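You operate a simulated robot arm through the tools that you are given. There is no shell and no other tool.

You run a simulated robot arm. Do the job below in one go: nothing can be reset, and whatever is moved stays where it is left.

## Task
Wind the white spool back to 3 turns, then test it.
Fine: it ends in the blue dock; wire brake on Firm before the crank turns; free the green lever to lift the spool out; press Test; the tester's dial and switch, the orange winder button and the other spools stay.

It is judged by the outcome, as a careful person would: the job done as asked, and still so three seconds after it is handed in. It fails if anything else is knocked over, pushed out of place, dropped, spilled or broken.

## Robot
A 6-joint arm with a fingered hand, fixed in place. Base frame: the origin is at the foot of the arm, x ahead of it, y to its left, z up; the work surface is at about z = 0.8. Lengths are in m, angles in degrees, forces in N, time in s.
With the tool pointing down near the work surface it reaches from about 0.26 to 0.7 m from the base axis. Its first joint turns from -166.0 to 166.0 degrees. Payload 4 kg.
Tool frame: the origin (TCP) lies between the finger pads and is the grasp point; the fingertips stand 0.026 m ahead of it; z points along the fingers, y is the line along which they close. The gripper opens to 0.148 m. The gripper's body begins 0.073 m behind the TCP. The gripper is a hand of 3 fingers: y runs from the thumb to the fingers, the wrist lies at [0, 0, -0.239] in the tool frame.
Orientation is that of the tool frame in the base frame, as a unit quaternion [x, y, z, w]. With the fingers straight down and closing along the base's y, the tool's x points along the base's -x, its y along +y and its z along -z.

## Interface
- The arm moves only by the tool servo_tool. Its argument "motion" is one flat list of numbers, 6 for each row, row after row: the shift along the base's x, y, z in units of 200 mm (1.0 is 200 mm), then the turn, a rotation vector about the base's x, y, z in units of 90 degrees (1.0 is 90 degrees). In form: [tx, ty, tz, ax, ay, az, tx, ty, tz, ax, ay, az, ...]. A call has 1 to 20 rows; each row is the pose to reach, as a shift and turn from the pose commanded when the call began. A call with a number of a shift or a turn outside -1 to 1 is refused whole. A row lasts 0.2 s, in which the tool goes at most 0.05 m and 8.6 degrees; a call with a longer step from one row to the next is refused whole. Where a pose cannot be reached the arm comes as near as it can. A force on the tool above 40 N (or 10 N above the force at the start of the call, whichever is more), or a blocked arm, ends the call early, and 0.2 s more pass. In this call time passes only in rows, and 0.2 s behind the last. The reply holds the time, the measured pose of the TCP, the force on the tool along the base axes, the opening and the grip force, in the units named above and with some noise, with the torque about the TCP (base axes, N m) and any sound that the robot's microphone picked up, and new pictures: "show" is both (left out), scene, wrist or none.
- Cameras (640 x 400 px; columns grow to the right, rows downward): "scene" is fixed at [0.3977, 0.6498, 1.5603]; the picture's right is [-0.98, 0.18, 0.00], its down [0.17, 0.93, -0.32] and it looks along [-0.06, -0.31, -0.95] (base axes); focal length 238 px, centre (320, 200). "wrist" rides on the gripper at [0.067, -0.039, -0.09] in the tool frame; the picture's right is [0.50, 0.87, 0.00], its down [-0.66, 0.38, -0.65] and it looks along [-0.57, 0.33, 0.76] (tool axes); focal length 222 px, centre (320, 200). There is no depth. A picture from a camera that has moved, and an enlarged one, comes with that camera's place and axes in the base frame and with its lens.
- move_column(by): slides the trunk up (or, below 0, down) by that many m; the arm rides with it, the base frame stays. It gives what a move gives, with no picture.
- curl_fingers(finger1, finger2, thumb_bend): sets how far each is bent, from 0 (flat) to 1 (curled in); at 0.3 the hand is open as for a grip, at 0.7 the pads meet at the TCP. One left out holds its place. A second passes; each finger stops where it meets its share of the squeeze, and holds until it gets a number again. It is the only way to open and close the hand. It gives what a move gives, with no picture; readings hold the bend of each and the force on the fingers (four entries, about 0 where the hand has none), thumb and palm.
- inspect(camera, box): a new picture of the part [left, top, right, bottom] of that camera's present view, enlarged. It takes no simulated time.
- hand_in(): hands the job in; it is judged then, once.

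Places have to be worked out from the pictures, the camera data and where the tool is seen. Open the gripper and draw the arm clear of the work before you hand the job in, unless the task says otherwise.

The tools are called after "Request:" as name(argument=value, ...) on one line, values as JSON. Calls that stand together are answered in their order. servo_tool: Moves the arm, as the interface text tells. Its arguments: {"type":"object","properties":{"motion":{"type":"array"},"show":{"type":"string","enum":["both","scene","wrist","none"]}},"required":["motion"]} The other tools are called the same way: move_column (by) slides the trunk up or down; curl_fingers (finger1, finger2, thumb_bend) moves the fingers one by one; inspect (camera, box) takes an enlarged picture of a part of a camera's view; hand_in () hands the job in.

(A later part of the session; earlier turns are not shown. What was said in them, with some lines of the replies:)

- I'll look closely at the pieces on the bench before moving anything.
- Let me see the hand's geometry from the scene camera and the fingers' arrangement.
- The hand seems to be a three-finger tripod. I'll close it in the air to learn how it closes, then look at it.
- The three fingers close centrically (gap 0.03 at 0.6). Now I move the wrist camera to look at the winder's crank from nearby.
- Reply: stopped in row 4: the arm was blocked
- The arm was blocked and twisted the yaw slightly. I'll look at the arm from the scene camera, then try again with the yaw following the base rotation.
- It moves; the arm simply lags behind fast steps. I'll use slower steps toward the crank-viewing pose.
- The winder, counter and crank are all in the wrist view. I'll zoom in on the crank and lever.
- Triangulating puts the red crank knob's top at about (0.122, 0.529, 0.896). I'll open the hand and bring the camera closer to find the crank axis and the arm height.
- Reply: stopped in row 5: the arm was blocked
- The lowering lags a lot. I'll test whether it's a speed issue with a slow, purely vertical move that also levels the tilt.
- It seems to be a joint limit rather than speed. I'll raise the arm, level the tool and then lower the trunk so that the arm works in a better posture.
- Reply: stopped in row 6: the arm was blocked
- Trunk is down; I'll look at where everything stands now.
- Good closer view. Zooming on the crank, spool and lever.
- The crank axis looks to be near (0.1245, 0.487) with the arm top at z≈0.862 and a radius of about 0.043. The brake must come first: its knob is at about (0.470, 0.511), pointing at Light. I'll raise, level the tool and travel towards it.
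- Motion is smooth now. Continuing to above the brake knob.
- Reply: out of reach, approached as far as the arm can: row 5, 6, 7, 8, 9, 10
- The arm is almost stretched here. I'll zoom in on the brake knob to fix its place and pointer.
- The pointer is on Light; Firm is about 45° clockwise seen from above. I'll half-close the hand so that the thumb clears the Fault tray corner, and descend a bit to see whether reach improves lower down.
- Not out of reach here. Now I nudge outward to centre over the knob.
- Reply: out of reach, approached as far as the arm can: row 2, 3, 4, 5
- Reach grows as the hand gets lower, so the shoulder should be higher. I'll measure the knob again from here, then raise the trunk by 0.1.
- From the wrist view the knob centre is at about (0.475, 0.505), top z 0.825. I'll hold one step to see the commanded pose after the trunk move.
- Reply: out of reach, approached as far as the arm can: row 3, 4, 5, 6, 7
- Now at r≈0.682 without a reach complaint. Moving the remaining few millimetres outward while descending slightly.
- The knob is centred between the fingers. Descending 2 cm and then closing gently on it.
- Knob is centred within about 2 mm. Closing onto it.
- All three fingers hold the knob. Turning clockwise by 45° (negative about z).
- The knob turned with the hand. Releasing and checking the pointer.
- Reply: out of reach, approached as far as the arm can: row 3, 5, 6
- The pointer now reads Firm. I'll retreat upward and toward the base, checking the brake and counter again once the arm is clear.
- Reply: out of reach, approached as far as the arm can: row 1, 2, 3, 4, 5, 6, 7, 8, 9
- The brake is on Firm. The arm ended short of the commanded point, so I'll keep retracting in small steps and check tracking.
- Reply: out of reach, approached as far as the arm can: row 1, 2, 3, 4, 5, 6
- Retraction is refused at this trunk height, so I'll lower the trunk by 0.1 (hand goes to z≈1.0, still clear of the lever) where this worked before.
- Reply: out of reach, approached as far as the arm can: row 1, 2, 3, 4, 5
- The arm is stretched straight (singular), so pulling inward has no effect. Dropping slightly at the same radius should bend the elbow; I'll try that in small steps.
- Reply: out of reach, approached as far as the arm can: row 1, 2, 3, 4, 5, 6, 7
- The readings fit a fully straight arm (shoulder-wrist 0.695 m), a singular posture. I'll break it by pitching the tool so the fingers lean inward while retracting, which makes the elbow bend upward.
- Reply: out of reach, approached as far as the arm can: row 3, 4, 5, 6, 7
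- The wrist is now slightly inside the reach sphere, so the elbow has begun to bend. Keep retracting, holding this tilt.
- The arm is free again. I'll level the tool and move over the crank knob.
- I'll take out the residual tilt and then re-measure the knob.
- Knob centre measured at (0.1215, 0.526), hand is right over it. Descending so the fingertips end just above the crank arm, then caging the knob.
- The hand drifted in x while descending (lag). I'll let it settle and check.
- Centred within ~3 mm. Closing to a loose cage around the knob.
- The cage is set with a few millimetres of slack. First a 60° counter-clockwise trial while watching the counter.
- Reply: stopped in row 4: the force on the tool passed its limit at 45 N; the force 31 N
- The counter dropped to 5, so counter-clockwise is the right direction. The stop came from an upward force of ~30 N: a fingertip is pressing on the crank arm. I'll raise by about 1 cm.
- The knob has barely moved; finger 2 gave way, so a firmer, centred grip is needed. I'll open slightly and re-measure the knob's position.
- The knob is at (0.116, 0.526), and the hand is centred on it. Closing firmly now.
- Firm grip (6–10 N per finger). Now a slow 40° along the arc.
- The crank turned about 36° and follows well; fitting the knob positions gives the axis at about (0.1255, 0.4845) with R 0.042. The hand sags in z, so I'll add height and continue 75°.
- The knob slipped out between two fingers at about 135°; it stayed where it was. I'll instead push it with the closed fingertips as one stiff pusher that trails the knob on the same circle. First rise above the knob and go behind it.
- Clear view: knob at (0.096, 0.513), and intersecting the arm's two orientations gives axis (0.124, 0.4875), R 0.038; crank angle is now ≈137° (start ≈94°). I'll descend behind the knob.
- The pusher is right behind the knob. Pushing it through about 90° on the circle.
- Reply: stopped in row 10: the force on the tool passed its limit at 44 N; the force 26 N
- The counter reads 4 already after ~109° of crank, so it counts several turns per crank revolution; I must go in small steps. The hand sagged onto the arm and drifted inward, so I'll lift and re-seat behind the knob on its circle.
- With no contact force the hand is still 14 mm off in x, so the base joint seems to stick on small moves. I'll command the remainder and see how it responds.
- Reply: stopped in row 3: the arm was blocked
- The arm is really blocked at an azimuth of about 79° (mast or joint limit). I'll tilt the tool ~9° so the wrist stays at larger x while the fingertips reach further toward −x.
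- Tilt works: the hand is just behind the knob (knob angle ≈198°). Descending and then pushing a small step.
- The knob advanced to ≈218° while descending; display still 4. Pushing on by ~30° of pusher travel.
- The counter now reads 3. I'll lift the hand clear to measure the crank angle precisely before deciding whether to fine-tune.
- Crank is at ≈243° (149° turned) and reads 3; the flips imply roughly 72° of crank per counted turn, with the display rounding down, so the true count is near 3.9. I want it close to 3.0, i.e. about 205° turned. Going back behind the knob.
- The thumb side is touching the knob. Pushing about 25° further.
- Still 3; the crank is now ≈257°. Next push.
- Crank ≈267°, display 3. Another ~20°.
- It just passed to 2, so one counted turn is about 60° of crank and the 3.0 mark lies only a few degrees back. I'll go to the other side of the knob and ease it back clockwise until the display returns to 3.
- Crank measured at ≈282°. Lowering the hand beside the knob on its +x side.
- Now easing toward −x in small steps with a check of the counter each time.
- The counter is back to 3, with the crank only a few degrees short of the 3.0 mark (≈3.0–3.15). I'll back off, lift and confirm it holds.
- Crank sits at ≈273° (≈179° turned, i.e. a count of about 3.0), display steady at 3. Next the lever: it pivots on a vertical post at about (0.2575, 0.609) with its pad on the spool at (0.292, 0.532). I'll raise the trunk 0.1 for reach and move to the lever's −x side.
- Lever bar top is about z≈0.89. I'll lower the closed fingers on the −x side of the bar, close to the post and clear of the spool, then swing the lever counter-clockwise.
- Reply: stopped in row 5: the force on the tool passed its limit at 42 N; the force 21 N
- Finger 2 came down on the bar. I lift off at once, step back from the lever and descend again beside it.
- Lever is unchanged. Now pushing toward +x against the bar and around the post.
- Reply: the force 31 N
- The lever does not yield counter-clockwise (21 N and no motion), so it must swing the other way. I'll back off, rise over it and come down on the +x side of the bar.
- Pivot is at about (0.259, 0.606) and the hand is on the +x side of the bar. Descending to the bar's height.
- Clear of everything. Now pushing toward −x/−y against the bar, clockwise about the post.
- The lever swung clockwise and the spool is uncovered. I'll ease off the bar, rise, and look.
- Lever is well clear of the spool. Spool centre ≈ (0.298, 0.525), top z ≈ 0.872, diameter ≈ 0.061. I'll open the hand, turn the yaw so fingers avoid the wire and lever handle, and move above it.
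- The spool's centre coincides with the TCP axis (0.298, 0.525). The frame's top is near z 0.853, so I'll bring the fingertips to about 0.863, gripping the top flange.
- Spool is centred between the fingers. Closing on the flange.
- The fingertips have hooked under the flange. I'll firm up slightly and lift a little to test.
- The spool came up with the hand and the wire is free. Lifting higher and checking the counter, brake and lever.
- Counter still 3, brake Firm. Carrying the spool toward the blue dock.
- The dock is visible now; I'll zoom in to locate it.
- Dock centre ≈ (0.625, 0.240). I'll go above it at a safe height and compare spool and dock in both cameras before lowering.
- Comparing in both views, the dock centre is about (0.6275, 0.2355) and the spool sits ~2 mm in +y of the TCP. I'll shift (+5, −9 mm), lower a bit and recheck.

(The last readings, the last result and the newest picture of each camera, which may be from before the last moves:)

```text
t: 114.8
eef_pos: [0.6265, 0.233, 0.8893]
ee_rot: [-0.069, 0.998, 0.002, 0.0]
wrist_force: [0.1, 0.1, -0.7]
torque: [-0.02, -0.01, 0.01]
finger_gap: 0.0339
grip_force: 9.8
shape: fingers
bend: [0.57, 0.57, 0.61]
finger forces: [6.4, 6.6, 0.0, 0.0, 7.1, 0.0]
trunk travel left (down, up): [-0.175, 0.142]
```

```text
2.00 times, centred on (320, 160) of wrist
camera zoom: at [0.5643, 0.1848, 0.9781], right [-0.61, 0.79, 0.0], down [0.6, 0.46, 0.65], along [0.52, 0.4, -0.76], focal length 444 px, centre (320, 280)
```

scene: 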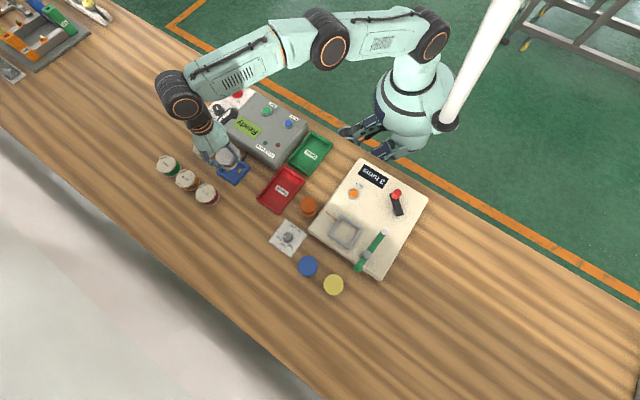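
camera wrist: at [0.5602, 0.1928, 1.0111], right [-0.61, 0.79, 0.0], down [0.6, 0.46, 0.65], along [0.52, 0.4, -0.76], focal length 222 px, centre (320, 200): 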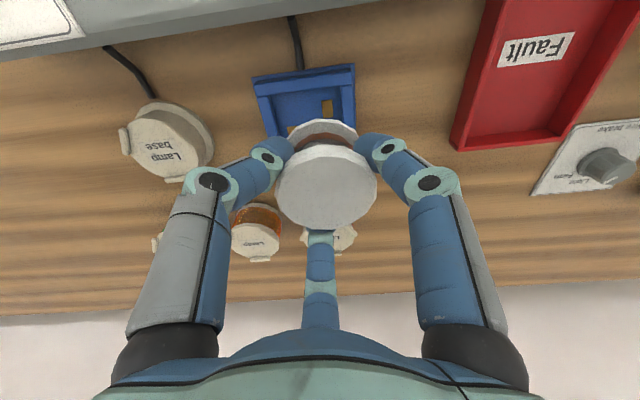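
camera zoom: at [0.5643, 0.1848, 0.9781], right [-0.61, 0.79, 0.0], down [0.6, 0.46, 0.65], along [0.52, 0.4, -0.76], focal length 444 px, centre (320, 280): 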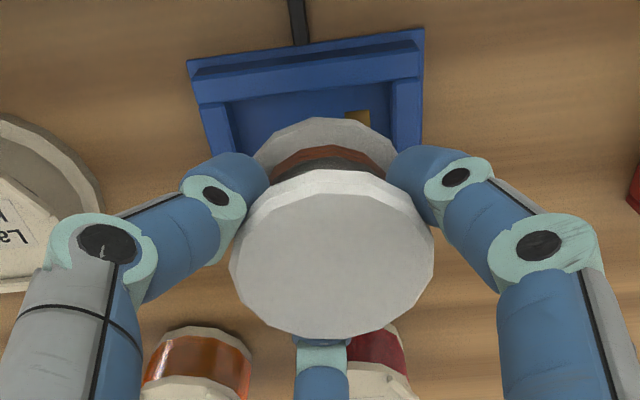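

Let me zoom in tighter in the scene view to compare the spool's lower flange with the dock walls.

Request:
inspect(camera="scene", box=[214, 144, 254, 192])

Request:
inspect(camera="wrist", box=[250, 70, 390, 170])

```text
8.33 times, centred on (234, 168) of scene
camera zoom: at [0.3977, 0.6498, 1.5603], right [-0.98, 0.18, 0.0], down [0.17, 0.93, -0.32], along [-0.06, -0.31, -0.95], focal length 1982 px, centre (1037, 467)
```

zoom: 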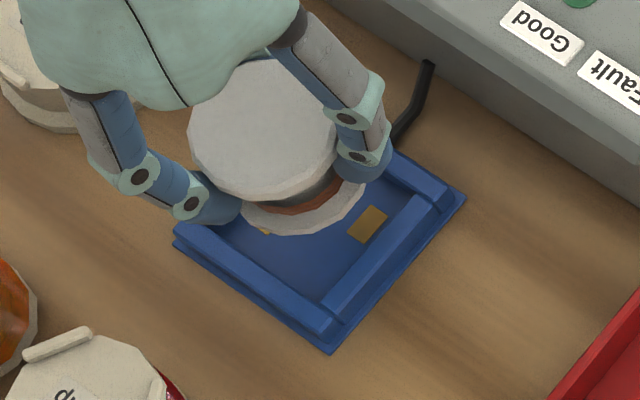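

```text
4.00 times, centred on (320, 120) of wrist
camera zoom: at [0.5643, 0.1848, 0.9781], right [-0.61, 0.79, 0.0], down [0.6, 0.46, 0.65], along [0.52, 0.4, -0.76], focal length 888 px, centre (320, 520)
```

zoom: 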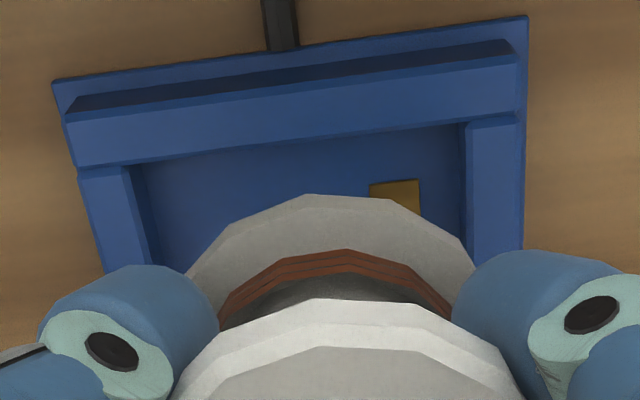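

After reconciling both views: dock centre (0.629, 0.235), spool ≈ (0.625, 0.234) with its bottom near z 0.84. Shifting +4 mm in x, +1 mm in y and lowering to just above the walls.

Request:
servo_tool(motion=[0.012, 0.005, 0, 0, 0, 0, 0.022, 0.007, -0.02, 0, 0, 0, 0.022, 0.007, -0.05, 0, 0, 0, 0.022, 0.007, -0.075, 0, 0, 0, 0.022, 0.007, -0.075, 0, 0, 0], show="none")

Request:
inspect(camera="scene", box=[214, 144, 254, 192])

Request:
inspect(camera="wrist", box=[250, 70, 390, 170])

```text
t: 116.0
eef_pos: [0.6321, 0.2361, 0.8723]
ee_rot: [-0.069, 0.998, 0.001, -0.001]
wrist_force: [-0.3, -0.2, -1.0]
torque: [0.01, 0.03, 0.0]
finger_gap: 0.0338
grip_force: 9.8
shape: fingers
bend: [0.57, 0.57, 0.61]
finger forces: [6.5, 6.8, 0.1, 0.1, 7.0, 0.0]
trunk travel left (down, up): [-0.175, 0.142]
```

```text
8.33 times, centred on (234, 168) of scene
camera zoom: at [0.3977, 0.6498, 1.5603], right [-0.98, 0.18, 0.0], down [0.17, 0.93, -0.32], along [-0.06, -0.31, -0.95], focal length 1982 px, centre (1037, 467)
```

zoom: 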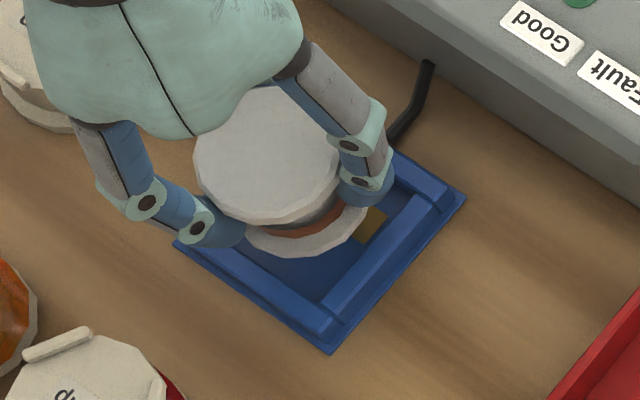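

```text
4.00 times, centred on (320, 120) of wrist
camera zoom: at [0.5688, 0.1862, 0.9615], right [-0.61, 0.79, 0.0], down [0.6, 0.46, 0.65], along [0.52, 0.4, -0.76], focal length 888 px, centre (320, 520)
```

zoom: 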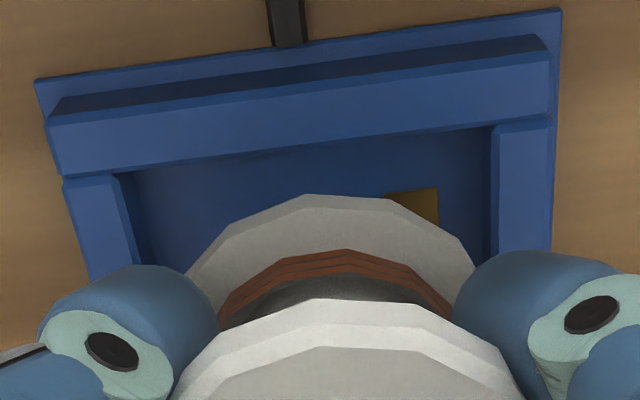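

Laterally aligned; in depth the spool is perhaps 2–3 mm too far. A small correction and then a slow descent, watching the force.

Request:
servo_tool(motion=[-0.011, -0.006, 0, 0, 0, 0, -0.011, -0.006, -0.02, 0, 0, 0, -0.011, -0.006, -0.04, 0, 0, 0, -0.011, -0.006, -0.055, 0, 0, 0, -0.011, -0.006, -0.055, 0, 0, 0], show="none")

Request:
inspect(camera="scene", box=[214, 144, 254, 192])

Request:
inspect(camera="wrist", box=[250, 70, 390, 170])

```text
t: 117.2
eef_pos: [0.6317, 0.2337, 0.8617]
ee_rot: [-0.069, 0.998, 0.001, 0.0]
wrist_force: [0.4, 1.0, 0.4]
torque: [-0.03, 0.01, -0.02]
finger_gap: 0.0341
grip_force: 10.3
shape: fingers
bend: [0.57, 0.57, 0.61]
finger forces: [6.4, 6.5, 0.0, 0.0, 7.0, 0.0]
trunk travel left (down, up): [-0.175, 0.142]
```

```text
8.33 times, centred on (234, 168) of scene
camera zoom: at [0.3977, 0.6498, 1.5603], right [-0.98, 0.18, 0.0], down [0.17, 0.93, -0.32], along [-0.06, -0.31, -0.95], focal length 1982 px, centre (1037, 467)
```

zoom: 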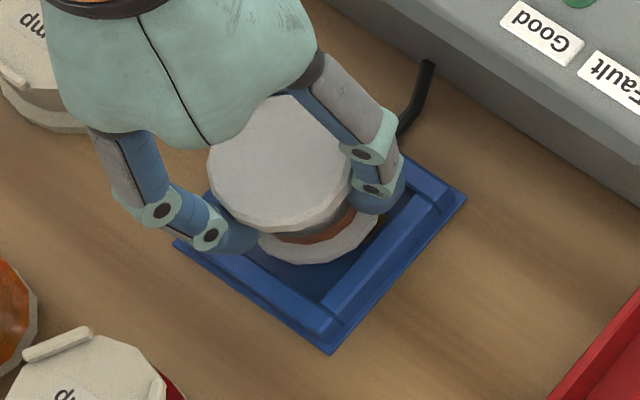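

```text
4.00 times, centred on (320, 120) of wrist
camera zoom: at [0.5678, 0.1841, 0.9503], right [-0.61, 0.79, 0.0], down [0.6, 0.46, 0.65], along [0.52, 0.4, -0.76], focal length 888 px, centre (320, 520)
```

zoom: 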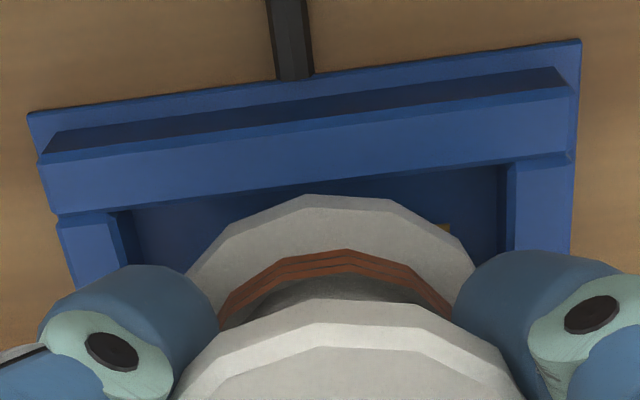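

No contact yet and the flange has entered between the walls: about 2 mm gap at the tester side and ~7 mm at the opposite side. I'll nudge +2.5 mm and lower to seat it.

Request:
servo_tool(motion=[0.012, 0.003, 0, 0, 0, 0, 0.012, 0.003, -0.015, 0, 0, 0, 0.012, 0.003, -0.03, 0, 0, 0, 0.012, 0.003, -0.045, 0, 0, 0, 0.012, 0.003, -0.045, 0, 0, 0], show="none")

Request:
inspect(camera="scene", box=[214, 144, 254, 192])

Request:
inspect(camera="wrist", box=[250, 70, 390, 170])

```text
t: 118.4
eef_pos: [0.6322, 0.2338, 0.8522]
ee_rot: [-0.069, 0.998, 0.001, 0.0]
wrist_force: [0.3, 0.0, -1.1]
torque: [-0.01, 0.01, -0.02]
finger_gap: 0.034
grip_force: 9.5
shape: fingers
bend: [0.57, 0.57, 0.61]
finger forces: [6.4, 6.5, 0.0, 0.0, 7.0, 0.1]
trunk travel left (down, up): [-0.175, 0.142]
```

```text
8.33 times, centred on (234, 168) of scene
camera zoom: at [0.3977, 0.6498, 1.5603], right [-0.98, 0.18, 0.0], down [0.17, 0.93, -0.32], along [-0.06, -0.31, -0.95], focal length 1982 px, centre (1037, 467)
```

zoom: 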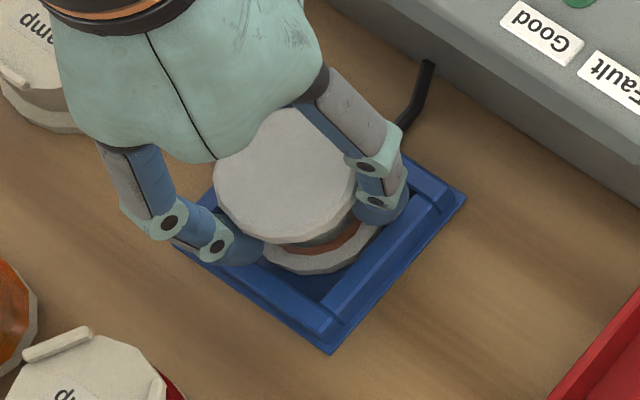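

```text
4.00 times, centred on (320, 120) of wrist
camera zoom: at [0.5692, 0.1841, 0.9406], right [-0.61, 0.79, 0.0], down [0.6, 0.46, 0.65], along [0.52, 0.4, -0.76], focal length 888 px, centre (320, 520)
```

zoom: 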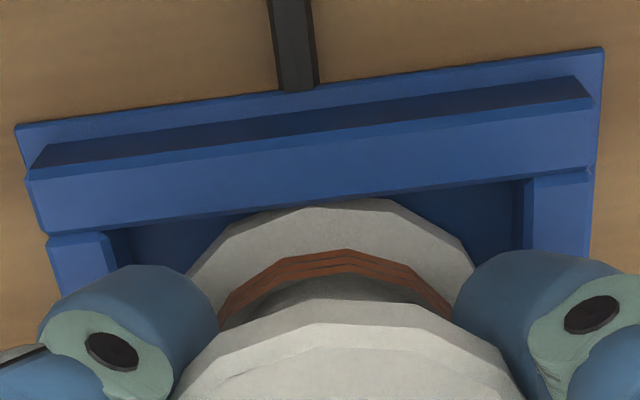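

Flange is inside the walls with no contact. Lowering a little more until it touches the floor.

Request:
servo_tool(motion=[0.006, 0.003, -0.01, 0, 0, 0, 0.006, 0.003, -0.02, 0, 0, 0, 0.006, 0.003, -0.03, 0, 0, 0, 0.006, 0.003, -0.03, 0, 0, 0], show="none")

Request:
inspect(camera="scene", box=[214, 144, 254, 192])

Request:
inspect(camera="wrist", box=[200, 60, 440, 260])

```text
t: 119.4
eef_pos: [0.6329, 0.2338, 0.8469]
ee_rot: [-0.07, 0.998, 0.0, 0.001]
wrist_force: [2.8, -1.8, 8.1]
torque: [0.13, 0.02, -0.03]
finger_gap: 0.0338
grip_force: 11.8
shape: fingers
bend: [0.58, 0.57, 0.61]
finger forces: [6.5, 6.9, 0.0, 0.0, 9.2, 0.0]
trunk travel left (down, up): [-0.175, 0.142]
```

```text
8.33 times, centred on (234, 168) of scene
camera zoom: at [0.3977, 0.6498, 1.5603], right [-0.98, 0.18, 0.0], down [0.17, 0.93, -0.32], along [-0.06, -0.31, -0.95], focal length 1982 px, centre (1037, 467)
```

zoom: 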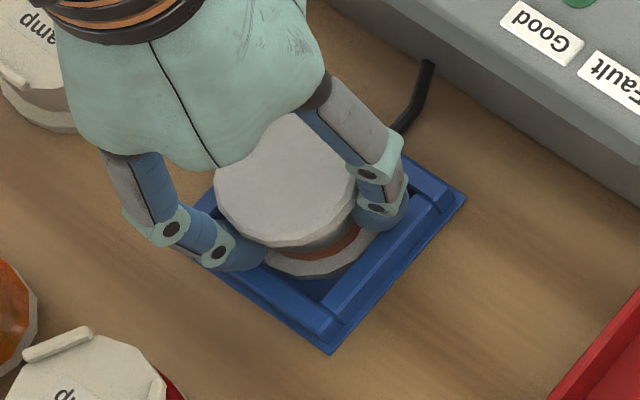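

```text
2.00 times, centred on (320, 160) of wrist
camera zoom: at [0.57, 0.1847, 0.9358], right [-0.61, 0.79, 0.0], down [0.6, 0.46, 0.66], along [0.52, 0.4, -0.76], focal length 444 px, centre (320, 280)
```

zoom: 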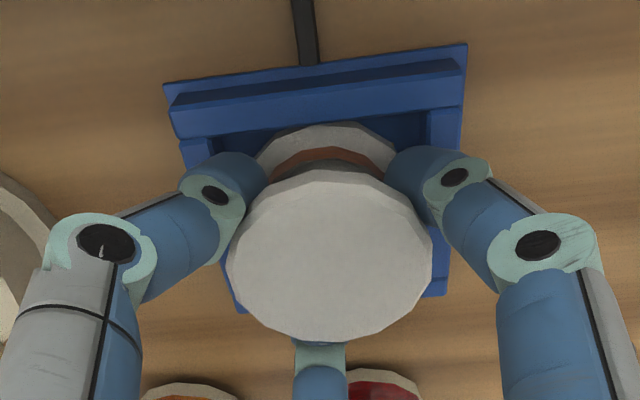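

Light contact (8 N): the spool is seated on the dock floor. Unloading 2 mm and opening the fingers.

Request:
servo_tool(motion=[0, 0, 0.012, 0, 0, 0, 0, 0, 0.012, 0, 0, 0], show="none")

Request:
curl_fingers(finger1=0.45, finger2=0.45, thumb_bend=0.45)

Request:
inspect(camera="scene", box=[204, 134, 264, 192])

Request:
inspect(camera="wrist", box=[160, 60, 480, 260])

```text
t: 120.0
eef_pos: [0.632, 0.2333, 0.8482]
ee_rot: [-0.07, 0.998, 0.001, -0.001]
wrist_force: [0.5, -0.4, 2.9]
torque: [0.06, -0.01, -0.04]
finger_gap: 0.0336
grip_force: 11.0
shape: fingers
bend: [0.58, 0.57, 0.61]
finger forces: [6.7, 7.3, 0.1, 0.0, 7.7, 0.1]
trunk travel left (down, up): [-0.175, 0.142]
```

```text
t: 121.0
eef_pos: [0.6338, 0.2342, 0.8485]
ee_rot: [-0.068, 0.998, 0.001, 0.001]
wrist_force: [-0.7, -0.9, -0.2]
torque: [-0.03, 0.01, 0.0]
finger_gap: 0.0781
grip_force: 0.1
shape: fingers
bend: [0.45, 0.45, 0.45]
finger forces: [0.1, 0.0, 0.0, 0.0, 0.1, 0.0]
trunk travel left (down, up): [-0.175, 0.142]
```

```text
6.90 times, centred on (234, 163) of scene
camera zoom: at [0.3977, 0.6498, 1.5603], right [-0.98, 0.18, 0.0], down [0.17, 0.93, -0.32], along [-0.06, -0.31, -0.95], focal length 1640 px, centre (913, 455)
```

zoom: 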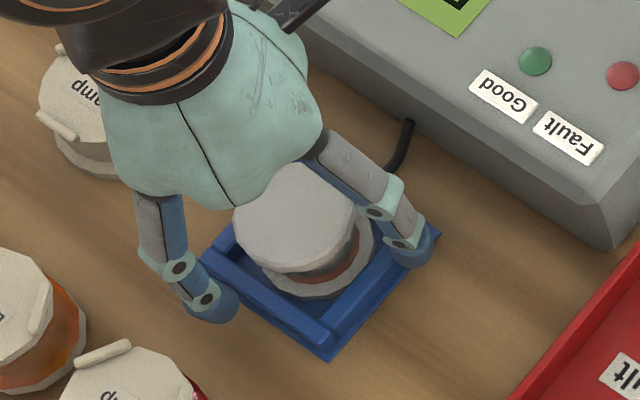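

```text
2.00 times, centred on (320, 160) of wrist
camera zoom: at [0.5701, 0.185, 0.9373], right [-0.61, 0.79, 0.0], down [0.6, 0.46, 0.65], along [0.52, 0.4, -0.76], focal length 444 px, centre (320, 280)
```

zoom: 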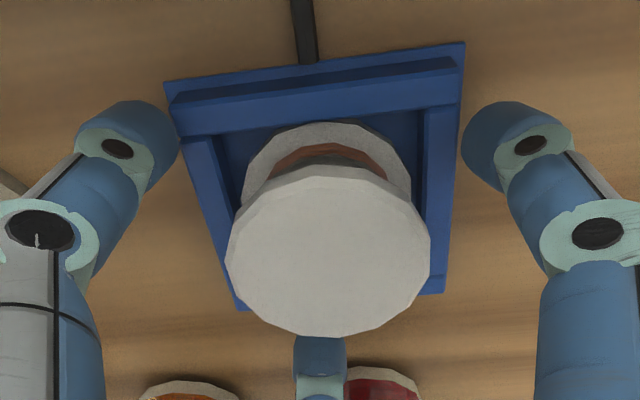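

The spool sits flat in the dock. Rising straight up, then retracting inward to keep away from full stretch.

Request:
servo_tool(motion=[0, 0, 0.06, 0, 0, 0, 0, 0, 0.12, 0, 0, 0, 0, 0, 0.18, 0, 0, 0, -0.06, -0.02, 0.24, 0, 0, 0, -0.14, -0.05, 0.32, 0, 0, 0, -0.22, -0.08, 0.4, 0, 0, 0, -0.3, -0.11, 0.48, 0, 0, 0, -0.38, -0.15, 0.56, 0, 0, 0, -0.38, -0.15, 0.56, 0, 0, 0], show="both")

Request:
inspect(camera="scene", box=[190, 70, 320, 200])

```text
t: 123.0
eef_pos: [0.557, 0.2037, 0.9622]
ee_rot: [-0.069, 0.998, 0.001, 0.0]
wrist_force: [0.0, 0.2, 0.2]
torque: [0.02, 0.01, 0.01]
finger_gap: 0.0784
grip_force: 0.0
shape: fingers
bend: [0.45, 0.45, 0.45]
finger forces: [0.0, 0.0, 0.0, 0.0, 0.1, 0.0]
trunk travel left (down, up): [-0.175, 0.142]
camera wrist: at [0.4938, 0.1549, 1.0503], right [-0.61, 0.79, 0.0], down [0.6, 0.46, 0.65], along [0.52, 0.4, -0.76], focal length 222 px, centre (320, 200)
```

scene: 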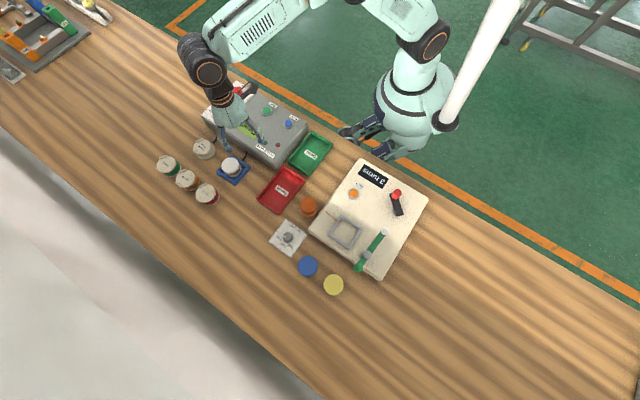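
wrist: 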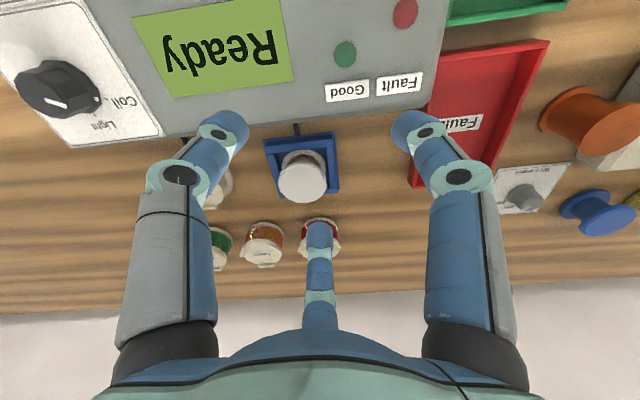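

```text
3.08 times, centred on (255, 135) of scene
camera zoom: at [0.3977, 0.6498, 1.5603], right [-0.98, 0.18, 0.0], down [0.17, 0.93, -0.32], along [-0.06, -0.31, -0.95], focal length 732 px, centre (520, 400)
```

zoom: 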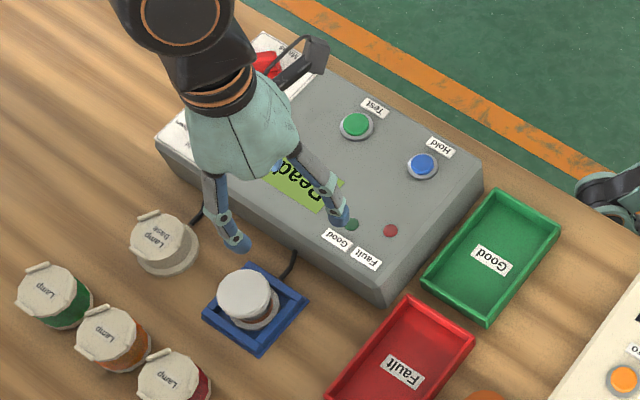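

Spool is seated in the dock and the tester shows Ready. Closing the hand into a pusher and moving over the green Test button.

Request:
curl_fingers(finger1=0.7, finger2=0.7, thumb_bend=0.72)

Request:
servo_tool(motion=[-0.06, -0.08, 0.04, 0, 0, -0.02, -0.12, -0.16, 0.08, 0, 0, -0.04, -0.18, -0.24, 0.12, 0, 0, -0.06, -0.25, -0.32, 0.15, 0, 0, -0.08, -0.32, -0.41, 0.17, 0, 0, -0.1, -0.4, -0.5, 0.17, 0, 0, -0.12, -0.46, -0.58, 0.17, 0, 0, -0.14, -0.5, -0.65, 0.17, 0, 0, -0.16, -0.5, -0.65, 0.17, 0, 0, -0.16], show="both")

```text
t: 124.0
eef_pos: [0.5574, 0.2037, 0.9612]
ee_rot: [-0.069, 0.998, 0.0, 0.0]
wrist_force: [0.5, -0.2, 0.0]
torque: [-0.02, 0.04, -0.02]
finger_gap: 0.0
grip_force: 0.0
shape: fingers
bend: [0.69, 0.69, 0.71]
finger forces: [0.0, 0.1, 0.0, 0.0, 0.0, 0.1]
trunk travel left (down, up): [-0.175, 0.142]
```

```text
t: 126.0
eef_pos: [0.4564, 0.0748, 0.9958]
ee_rot: [0.056, 0.998, 0.0, 0.0]
wrist_force: [0.4, 0.7, 0.2]
torque: [0.01, 0.0, -0.02]
finger_gap: 0.0
grip_force: 0.0
shape: fingers
bend: [0.69, 0.69, 0.71]
finger forces: [0.0, 0.0, 0.0, 0.0, 0.0, 0.0]
trunk travel left (down, up): [-0.175, 0.142]
camera wrist: at [0.3829, 0.0429, 1.0846], right [-0.4, 0.92, 0.0], down [0.69, 0.3, 0.65], along [0.6, 0.26, -0.76], focal length 222 px, centre (320, 200)
```

scene: 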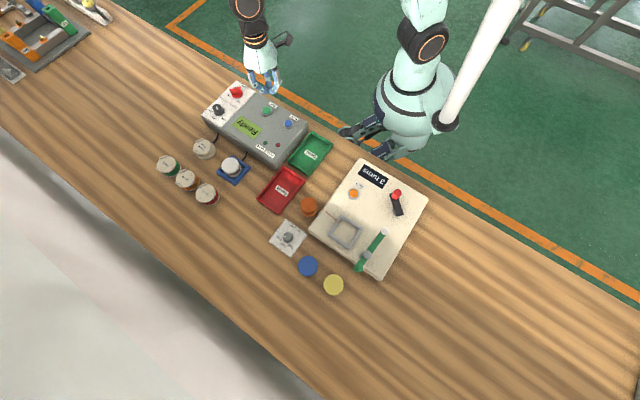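
wrist: 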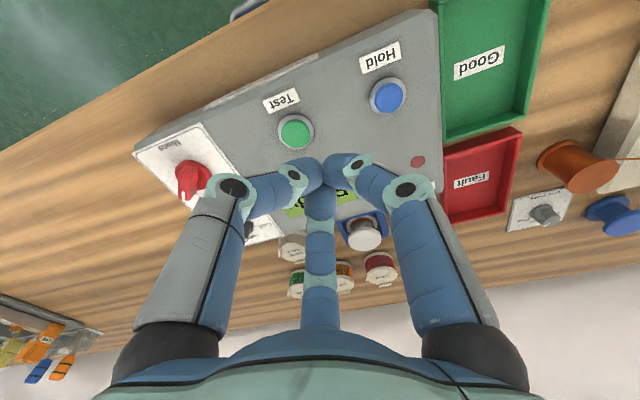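

Request:
inspect(camera="wrist", box=[240, 60, 420, 180])

Request:
inspect(camera="scene", box=[220, 80, 320, 170])

```text
3.33 times, centred on (330, 120) of wrist
camera zoom: at [0.3829, 0.0429, 1.0846], right [-0.4, 0.92, 0.0], down [0.69, 0.3, 0.65], along [0.6, 0.26, -0.76], focal length 740 px, centre (287, 467)
```

zoom: 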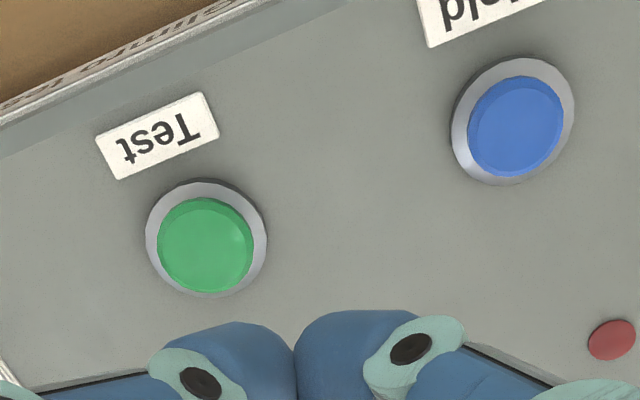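

```text
4.44 times, centred on (270, 125) of scene
camera zoom: at [0.3977, 0.6498, 1.5603], right [-0.98, 0.18, 0.0], down [0.17, 0.93, -0.32], along [-0.06, -0.31, -0.95], focal length 1057 px, centre (542, 533)
```

zoom: 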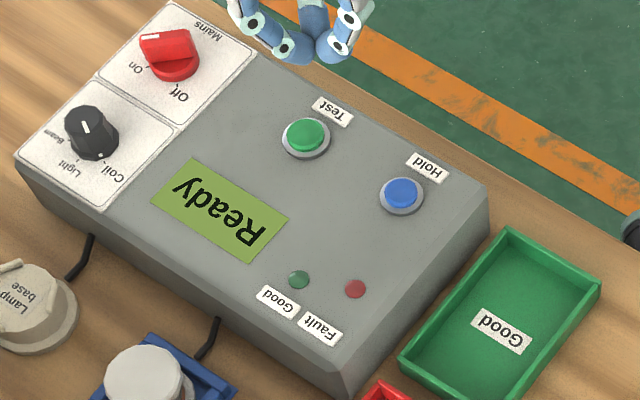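

Test button at about (0.480, 0.058, 0.870). Moving over it with clearance and re-measuring.

Request:
servo_tool(motion=[0.04, -0.03, -0.08, 0, 0, 0, 0.08, -0.06, -0.16, 0, 0, 0, 0.118, -0.084, -0.24, 0, 0, 0, 0.118, -0.084, -0.31, 0, 0, 0, 0.118, -0.084, -0.31, 0, 0, 0], show="wrist")

Request:
inspect(camera="wrist", box=[200, 60, 440, 240])

Request:
inspect(camera="scene", box=[230, 70, 310, 140])

```text
t: 127.2
eef_pos: [0.4819, 0.0576, 0.9325]
ee_rot: [0.056, 0.998, 0.001, 0.0]
wrist_force: [0.2, -0.2, -0.3]
torque: [-0.01, 0.0, 0.0]
finger_gap: 0.0001
grip_force: 0.0
shape: fingers
bend: [0.69, 0.69, 0.71]
finger forces: [0.0, 0.1, 0.1, 0.0, 0.0, 0.0]
trunk travel left (down, up): [-0.175, 0.142]
camera wrist: at [0.4087, 0.0255, 1.0222], right [-0.4, 0.92, 0.0], down [0.69, 0.3, 0.65], along [0.6, 0.26, -0.76], focal length 222 px, centre (320, 200)
```

wrist: 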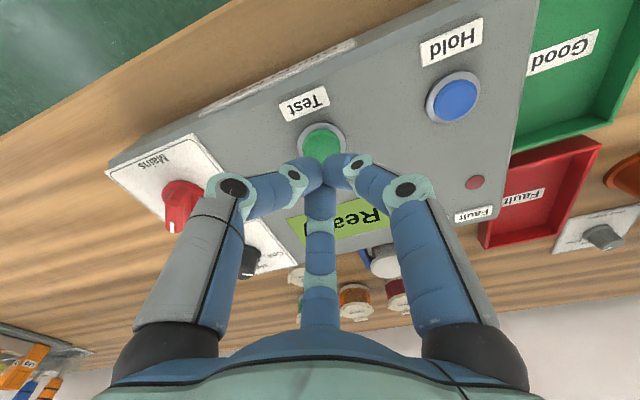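

```text
2.22 times, centred on (320, 150) of wrist
camera zoom: at [0.4087, 0.0255, 1.0222], right [-0.4, 0.92, 0.0], down [0.69, 0.3, 0.65], along [0.6, 0.26, -0.76], focal length 494 px, centre (320, 311)
```

zoom: 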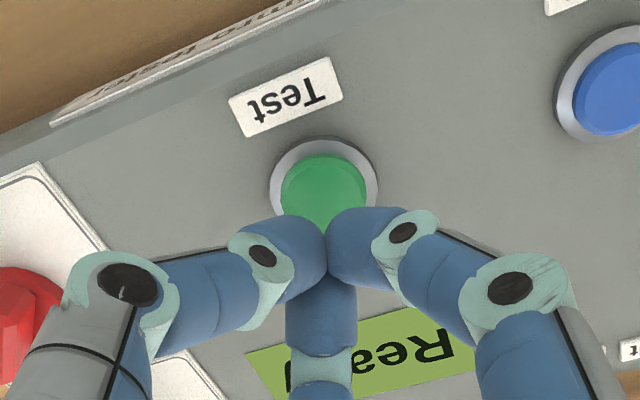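

```text
5.71 times, centred on (270, 105) of scene
camera zoom: at [0.3977, 0.6498, 1.5603], right [-0.98, 0.18, 0.0], down [0.17, 0.93, -0.32], along [-0.06, -0.31, -0.95], focal length 1359 px, centre (606, 743)
```

zoom: 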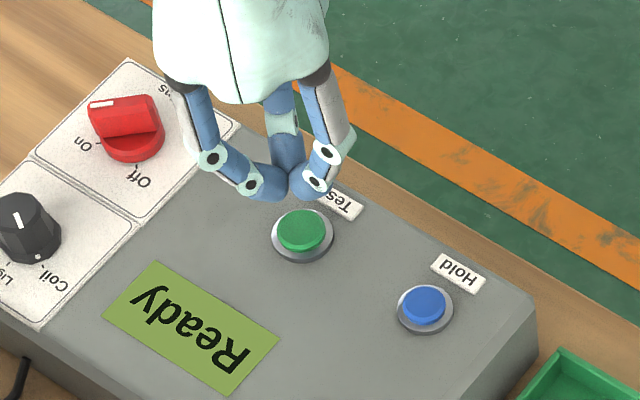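

Aligned over the button. Pressing down gently in small steps.

Request:
servo_tool(motion=[-0.003, 0.003, -0.05, 0, 0, 0, -0.003, 0.003, -0.1, 0, 0, 0, -0.003, 0.003, -0.13, 0, 0, 0, -0.003, 0.003, -0.155, 0, 0, 0, -0.003, 0.003, -0.175, 0, 0, 0, -0.003, 0.003, -0.19, 0, 0, 0], show="none")

Request:
inspect(camera="scene", box=[230, 70, 310, 140])

```text
t: 128.6
eef_pos: [0.4803, 0.0596, 0.8945]
ee_rot: [0.056, 0.998, 0.002, 0.002]
wrist_force: [0.7, 1.4, 8.9]
torque: [0.1, -0.01, 0.03]
finger_gap: 0.0
grip_force: 5.4
shape: fingers
bend: [0.69, 0.69, 0.71]
finger forces: [5.7, 6.1, 0.0, 0.0, 0.0, 0.0]
trunk travel left (down, up): [-0.175, 0.142]
heard: click
```

```text
5.71 times, centred on (270, 105) of scene
camera zoom: at [0.3977, 0.6498, 1.5603], right [-0.98, 0.18, 0.0], down [0.17, 0.93, -0.32], along [-0.06, -0.31, -0.95], focal length 1359 px, centre (606, 743)
```

zoom: 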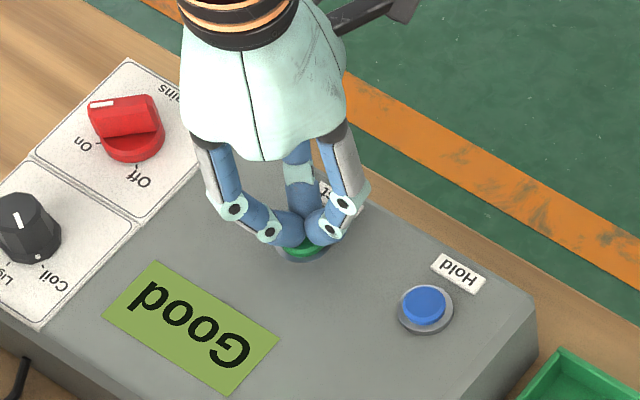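

A click and the tester shows "Good". Lifting off, then retracting clear and opening the hand.

Request:
servo_tool(motion=[0, 0, 0.06, 0, 0, 0, 0, 0, 0.15, 0, 0, 0, 0, 0, 0.25, 0, 0, 0, 0, 0, 0.35, 0, 0, 0, 0, 0, 0.45, 0, 0, 0, -0.02, 0, 0.5, 0, 0, 0, -0.02, 0, 0.5, 0, 0, 0], show="both")

Request:
curl_fingers(finger1=0.3, finger2=0.3, thumb_bend=0.3)

Request:
inspect(camera="scene", box=[140, 70, 300, 220])

Request:
inspect(camera="scene", box=[260, 140, 440, 300])

```text
t: 130.2
eef_pos: [0.4764, 0.0581, 0.9963]
ee_rot: [0.056, 0.998, 0.001, -0.001]
wrist_force: [0.4, 0.6, 0.0]
torque: [-0.01, 0.01, 0.02]
finger_gap: 0.0
grip_force: 0.1
shape: fingers
bend: [0.69, 0.69, 0.71]
finger forces: [0.1, 0.0, 0.0, 0.0, 0.0, 0.0]
trunk travel left (down, up): [-0.175, 0.142]
camera wrist: at [0.4032, 0.0264, 1.0838], right [-0.4, 0.92, 0.0], down [0.69, 0.3, 0.65], along [0.6, 0.26, -0.76], focal length 222 px, centre (320, 200)
```

scene: 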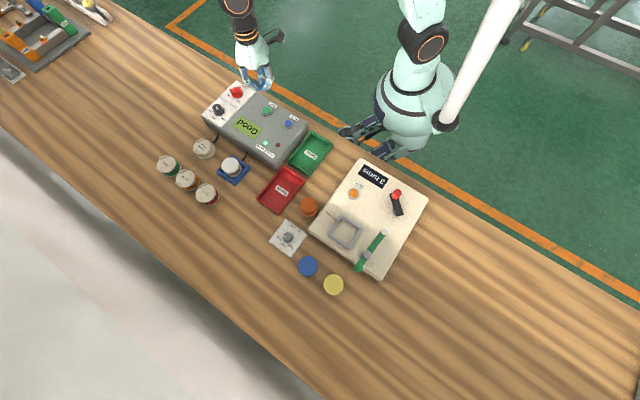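
wrist: 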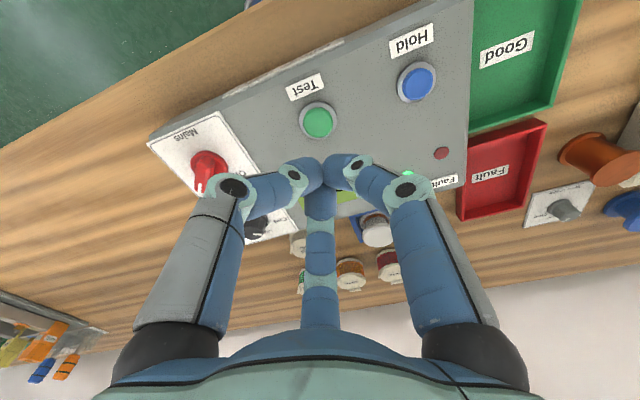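

```text
t: 131.2
eef_pos: [0.4764, 0.0587, 0.9942]
ee_rot: [0.056, 0.998, 0.001, 0.0]
wrist_force: [-1.0, 0.8, 0.1]
torque: [-0.03, -0.01, -0.03]
finger_gap: 0.1268
grip_force: 0.1
shape: fingers
bend: [0.3, 0.3, 0.3]
finger forces: [0.0, 0.0, 0.1, 0.0, 0.0, 0.0]
trunk travel left (down, up): [-0.175, 0.142]
```

```text
2.67 times, centred on (220, 145) of scene
camera zoom: at [0.3977, 0.6498, 1.5603], right [-0.98, 0.18, 0.0], down [0.17, 0.93, -0.32], along [-0.06, -0.31, -0.95], focal length 634 px, centre (587, 347)
```

zoom: 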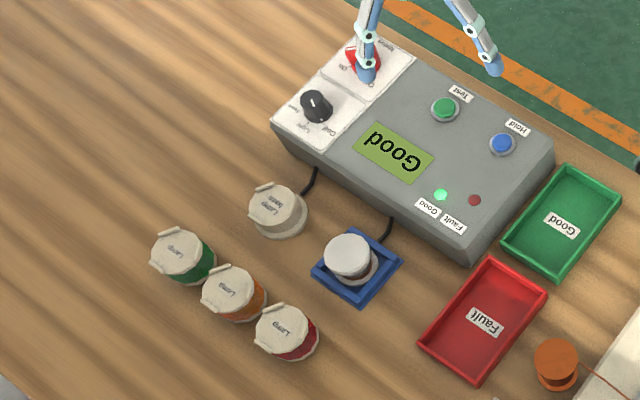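

```text
2.50 times, centred on (350, 220) of scene
camera zoom: at [0.3977, 0.6498, 1.5603], right [-0.98, 0.18, 0.0], down [0.17, 0.93, -0.32], along [-0.06, -0.31, -0.95], focal length 595 px, centre (245, 150)
```

zoom: 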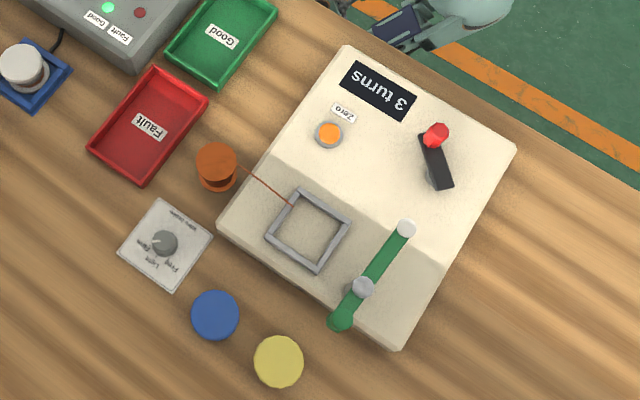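

Everything is as asked: Good light on, counter at 3, brake Firm, other items in place. Raising the open hand clear before handing in.

Request:
servo_tool(motion=[0, 0, 0.1, 0, 0, 0, 0, 0, 0.2, 0, 0, 0, 0, 0, 0.3, 0, 0, 0, -0.05, 0, 0.4, 0, 0, 0, -0.1, 0, 0.5, 0, 0, 0, -0.1, 0, 0.5, 0, 0, 0], show="both")

Request:
inspect(camera="scene", box=[140, 70, 300, 220])

```text
t: 132.6
eef_pos: [0.4571, 0.0588, 1.0954]
ee_rot: [0.057, 0.998, 0.001, -0.001]
wrist_force: [0.6, 1.7, 1.0]
torque: [0.02, -0.01, -0.01]
finger_gap: 0.1265
grip_force: 0.1
shape: fingers
bend: [0.3, 0.3, 0.3]
finger forces: [0.0, 0.1, 0.0, 0.0, 0.1, 0.1]
trunk travel left (down, up): [-0.175, 0.142]
camera wrist: at [0.3837, 0.0273, 1.185], right [-0.4, 0.92, 0.0], down [0.69, 0.3, 0.65], along [0.6, 0.26, -0.76], focal length 222 px, centre (320, 200)
```

scene: 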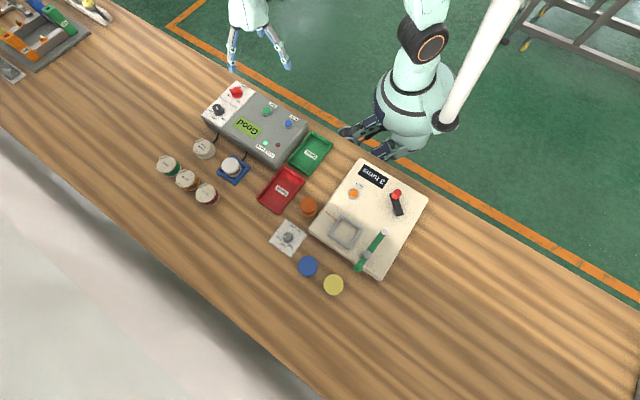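
wrist: 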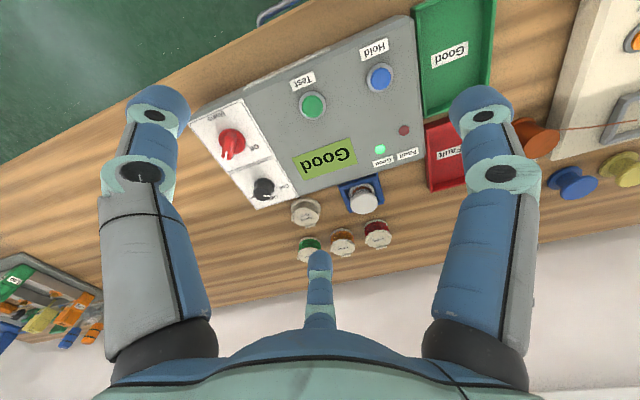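

```text
2.67 times, centred on (220, 145) of scene
camera zoom: at [0.3977, 0.6498, 1.5603], right [-0.98, 0.18, 0.0], down [0.17, 0.93, -0.32], along [-0.06, -0.31, -0.95], focal length 634 px, centre (587, 347)
```

zoom: 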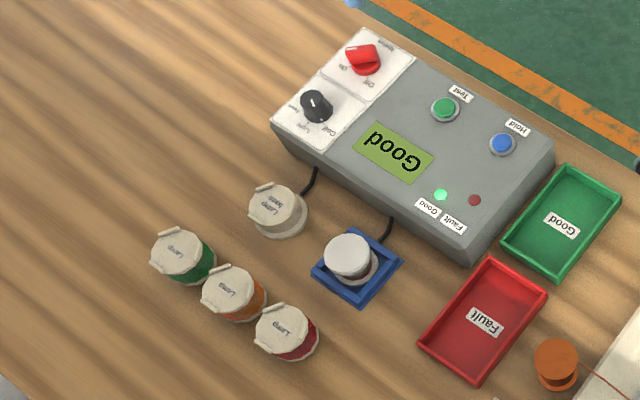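

The spool is in the dock, the test reads Good, and the hand is open and clear of the work. Handing in.

Request:
hand_in()

```text
The job is handed in.
```

I wound the white spool back to 3 turns, moved it to the blue dock and tested it. The tester shows "Good".

- **Wire brake:** I set it to Firm before the crank turned.
- **Winding:** The winder's counter reads 3. I went slightly past it, to 2, and eased the crank back until it read 3 again.
- **Lever:** It did not yield the first way I pushed (about 21 N, no visible movement), and then swung clear easily the other way.
- **Left alone:** In the last pictures, the tester's dial and switch, the orange winder button and the other spools looked unchanged.

The hand is open and clear of the bench. I handed the job in right after that and haven't seen how it was judged.
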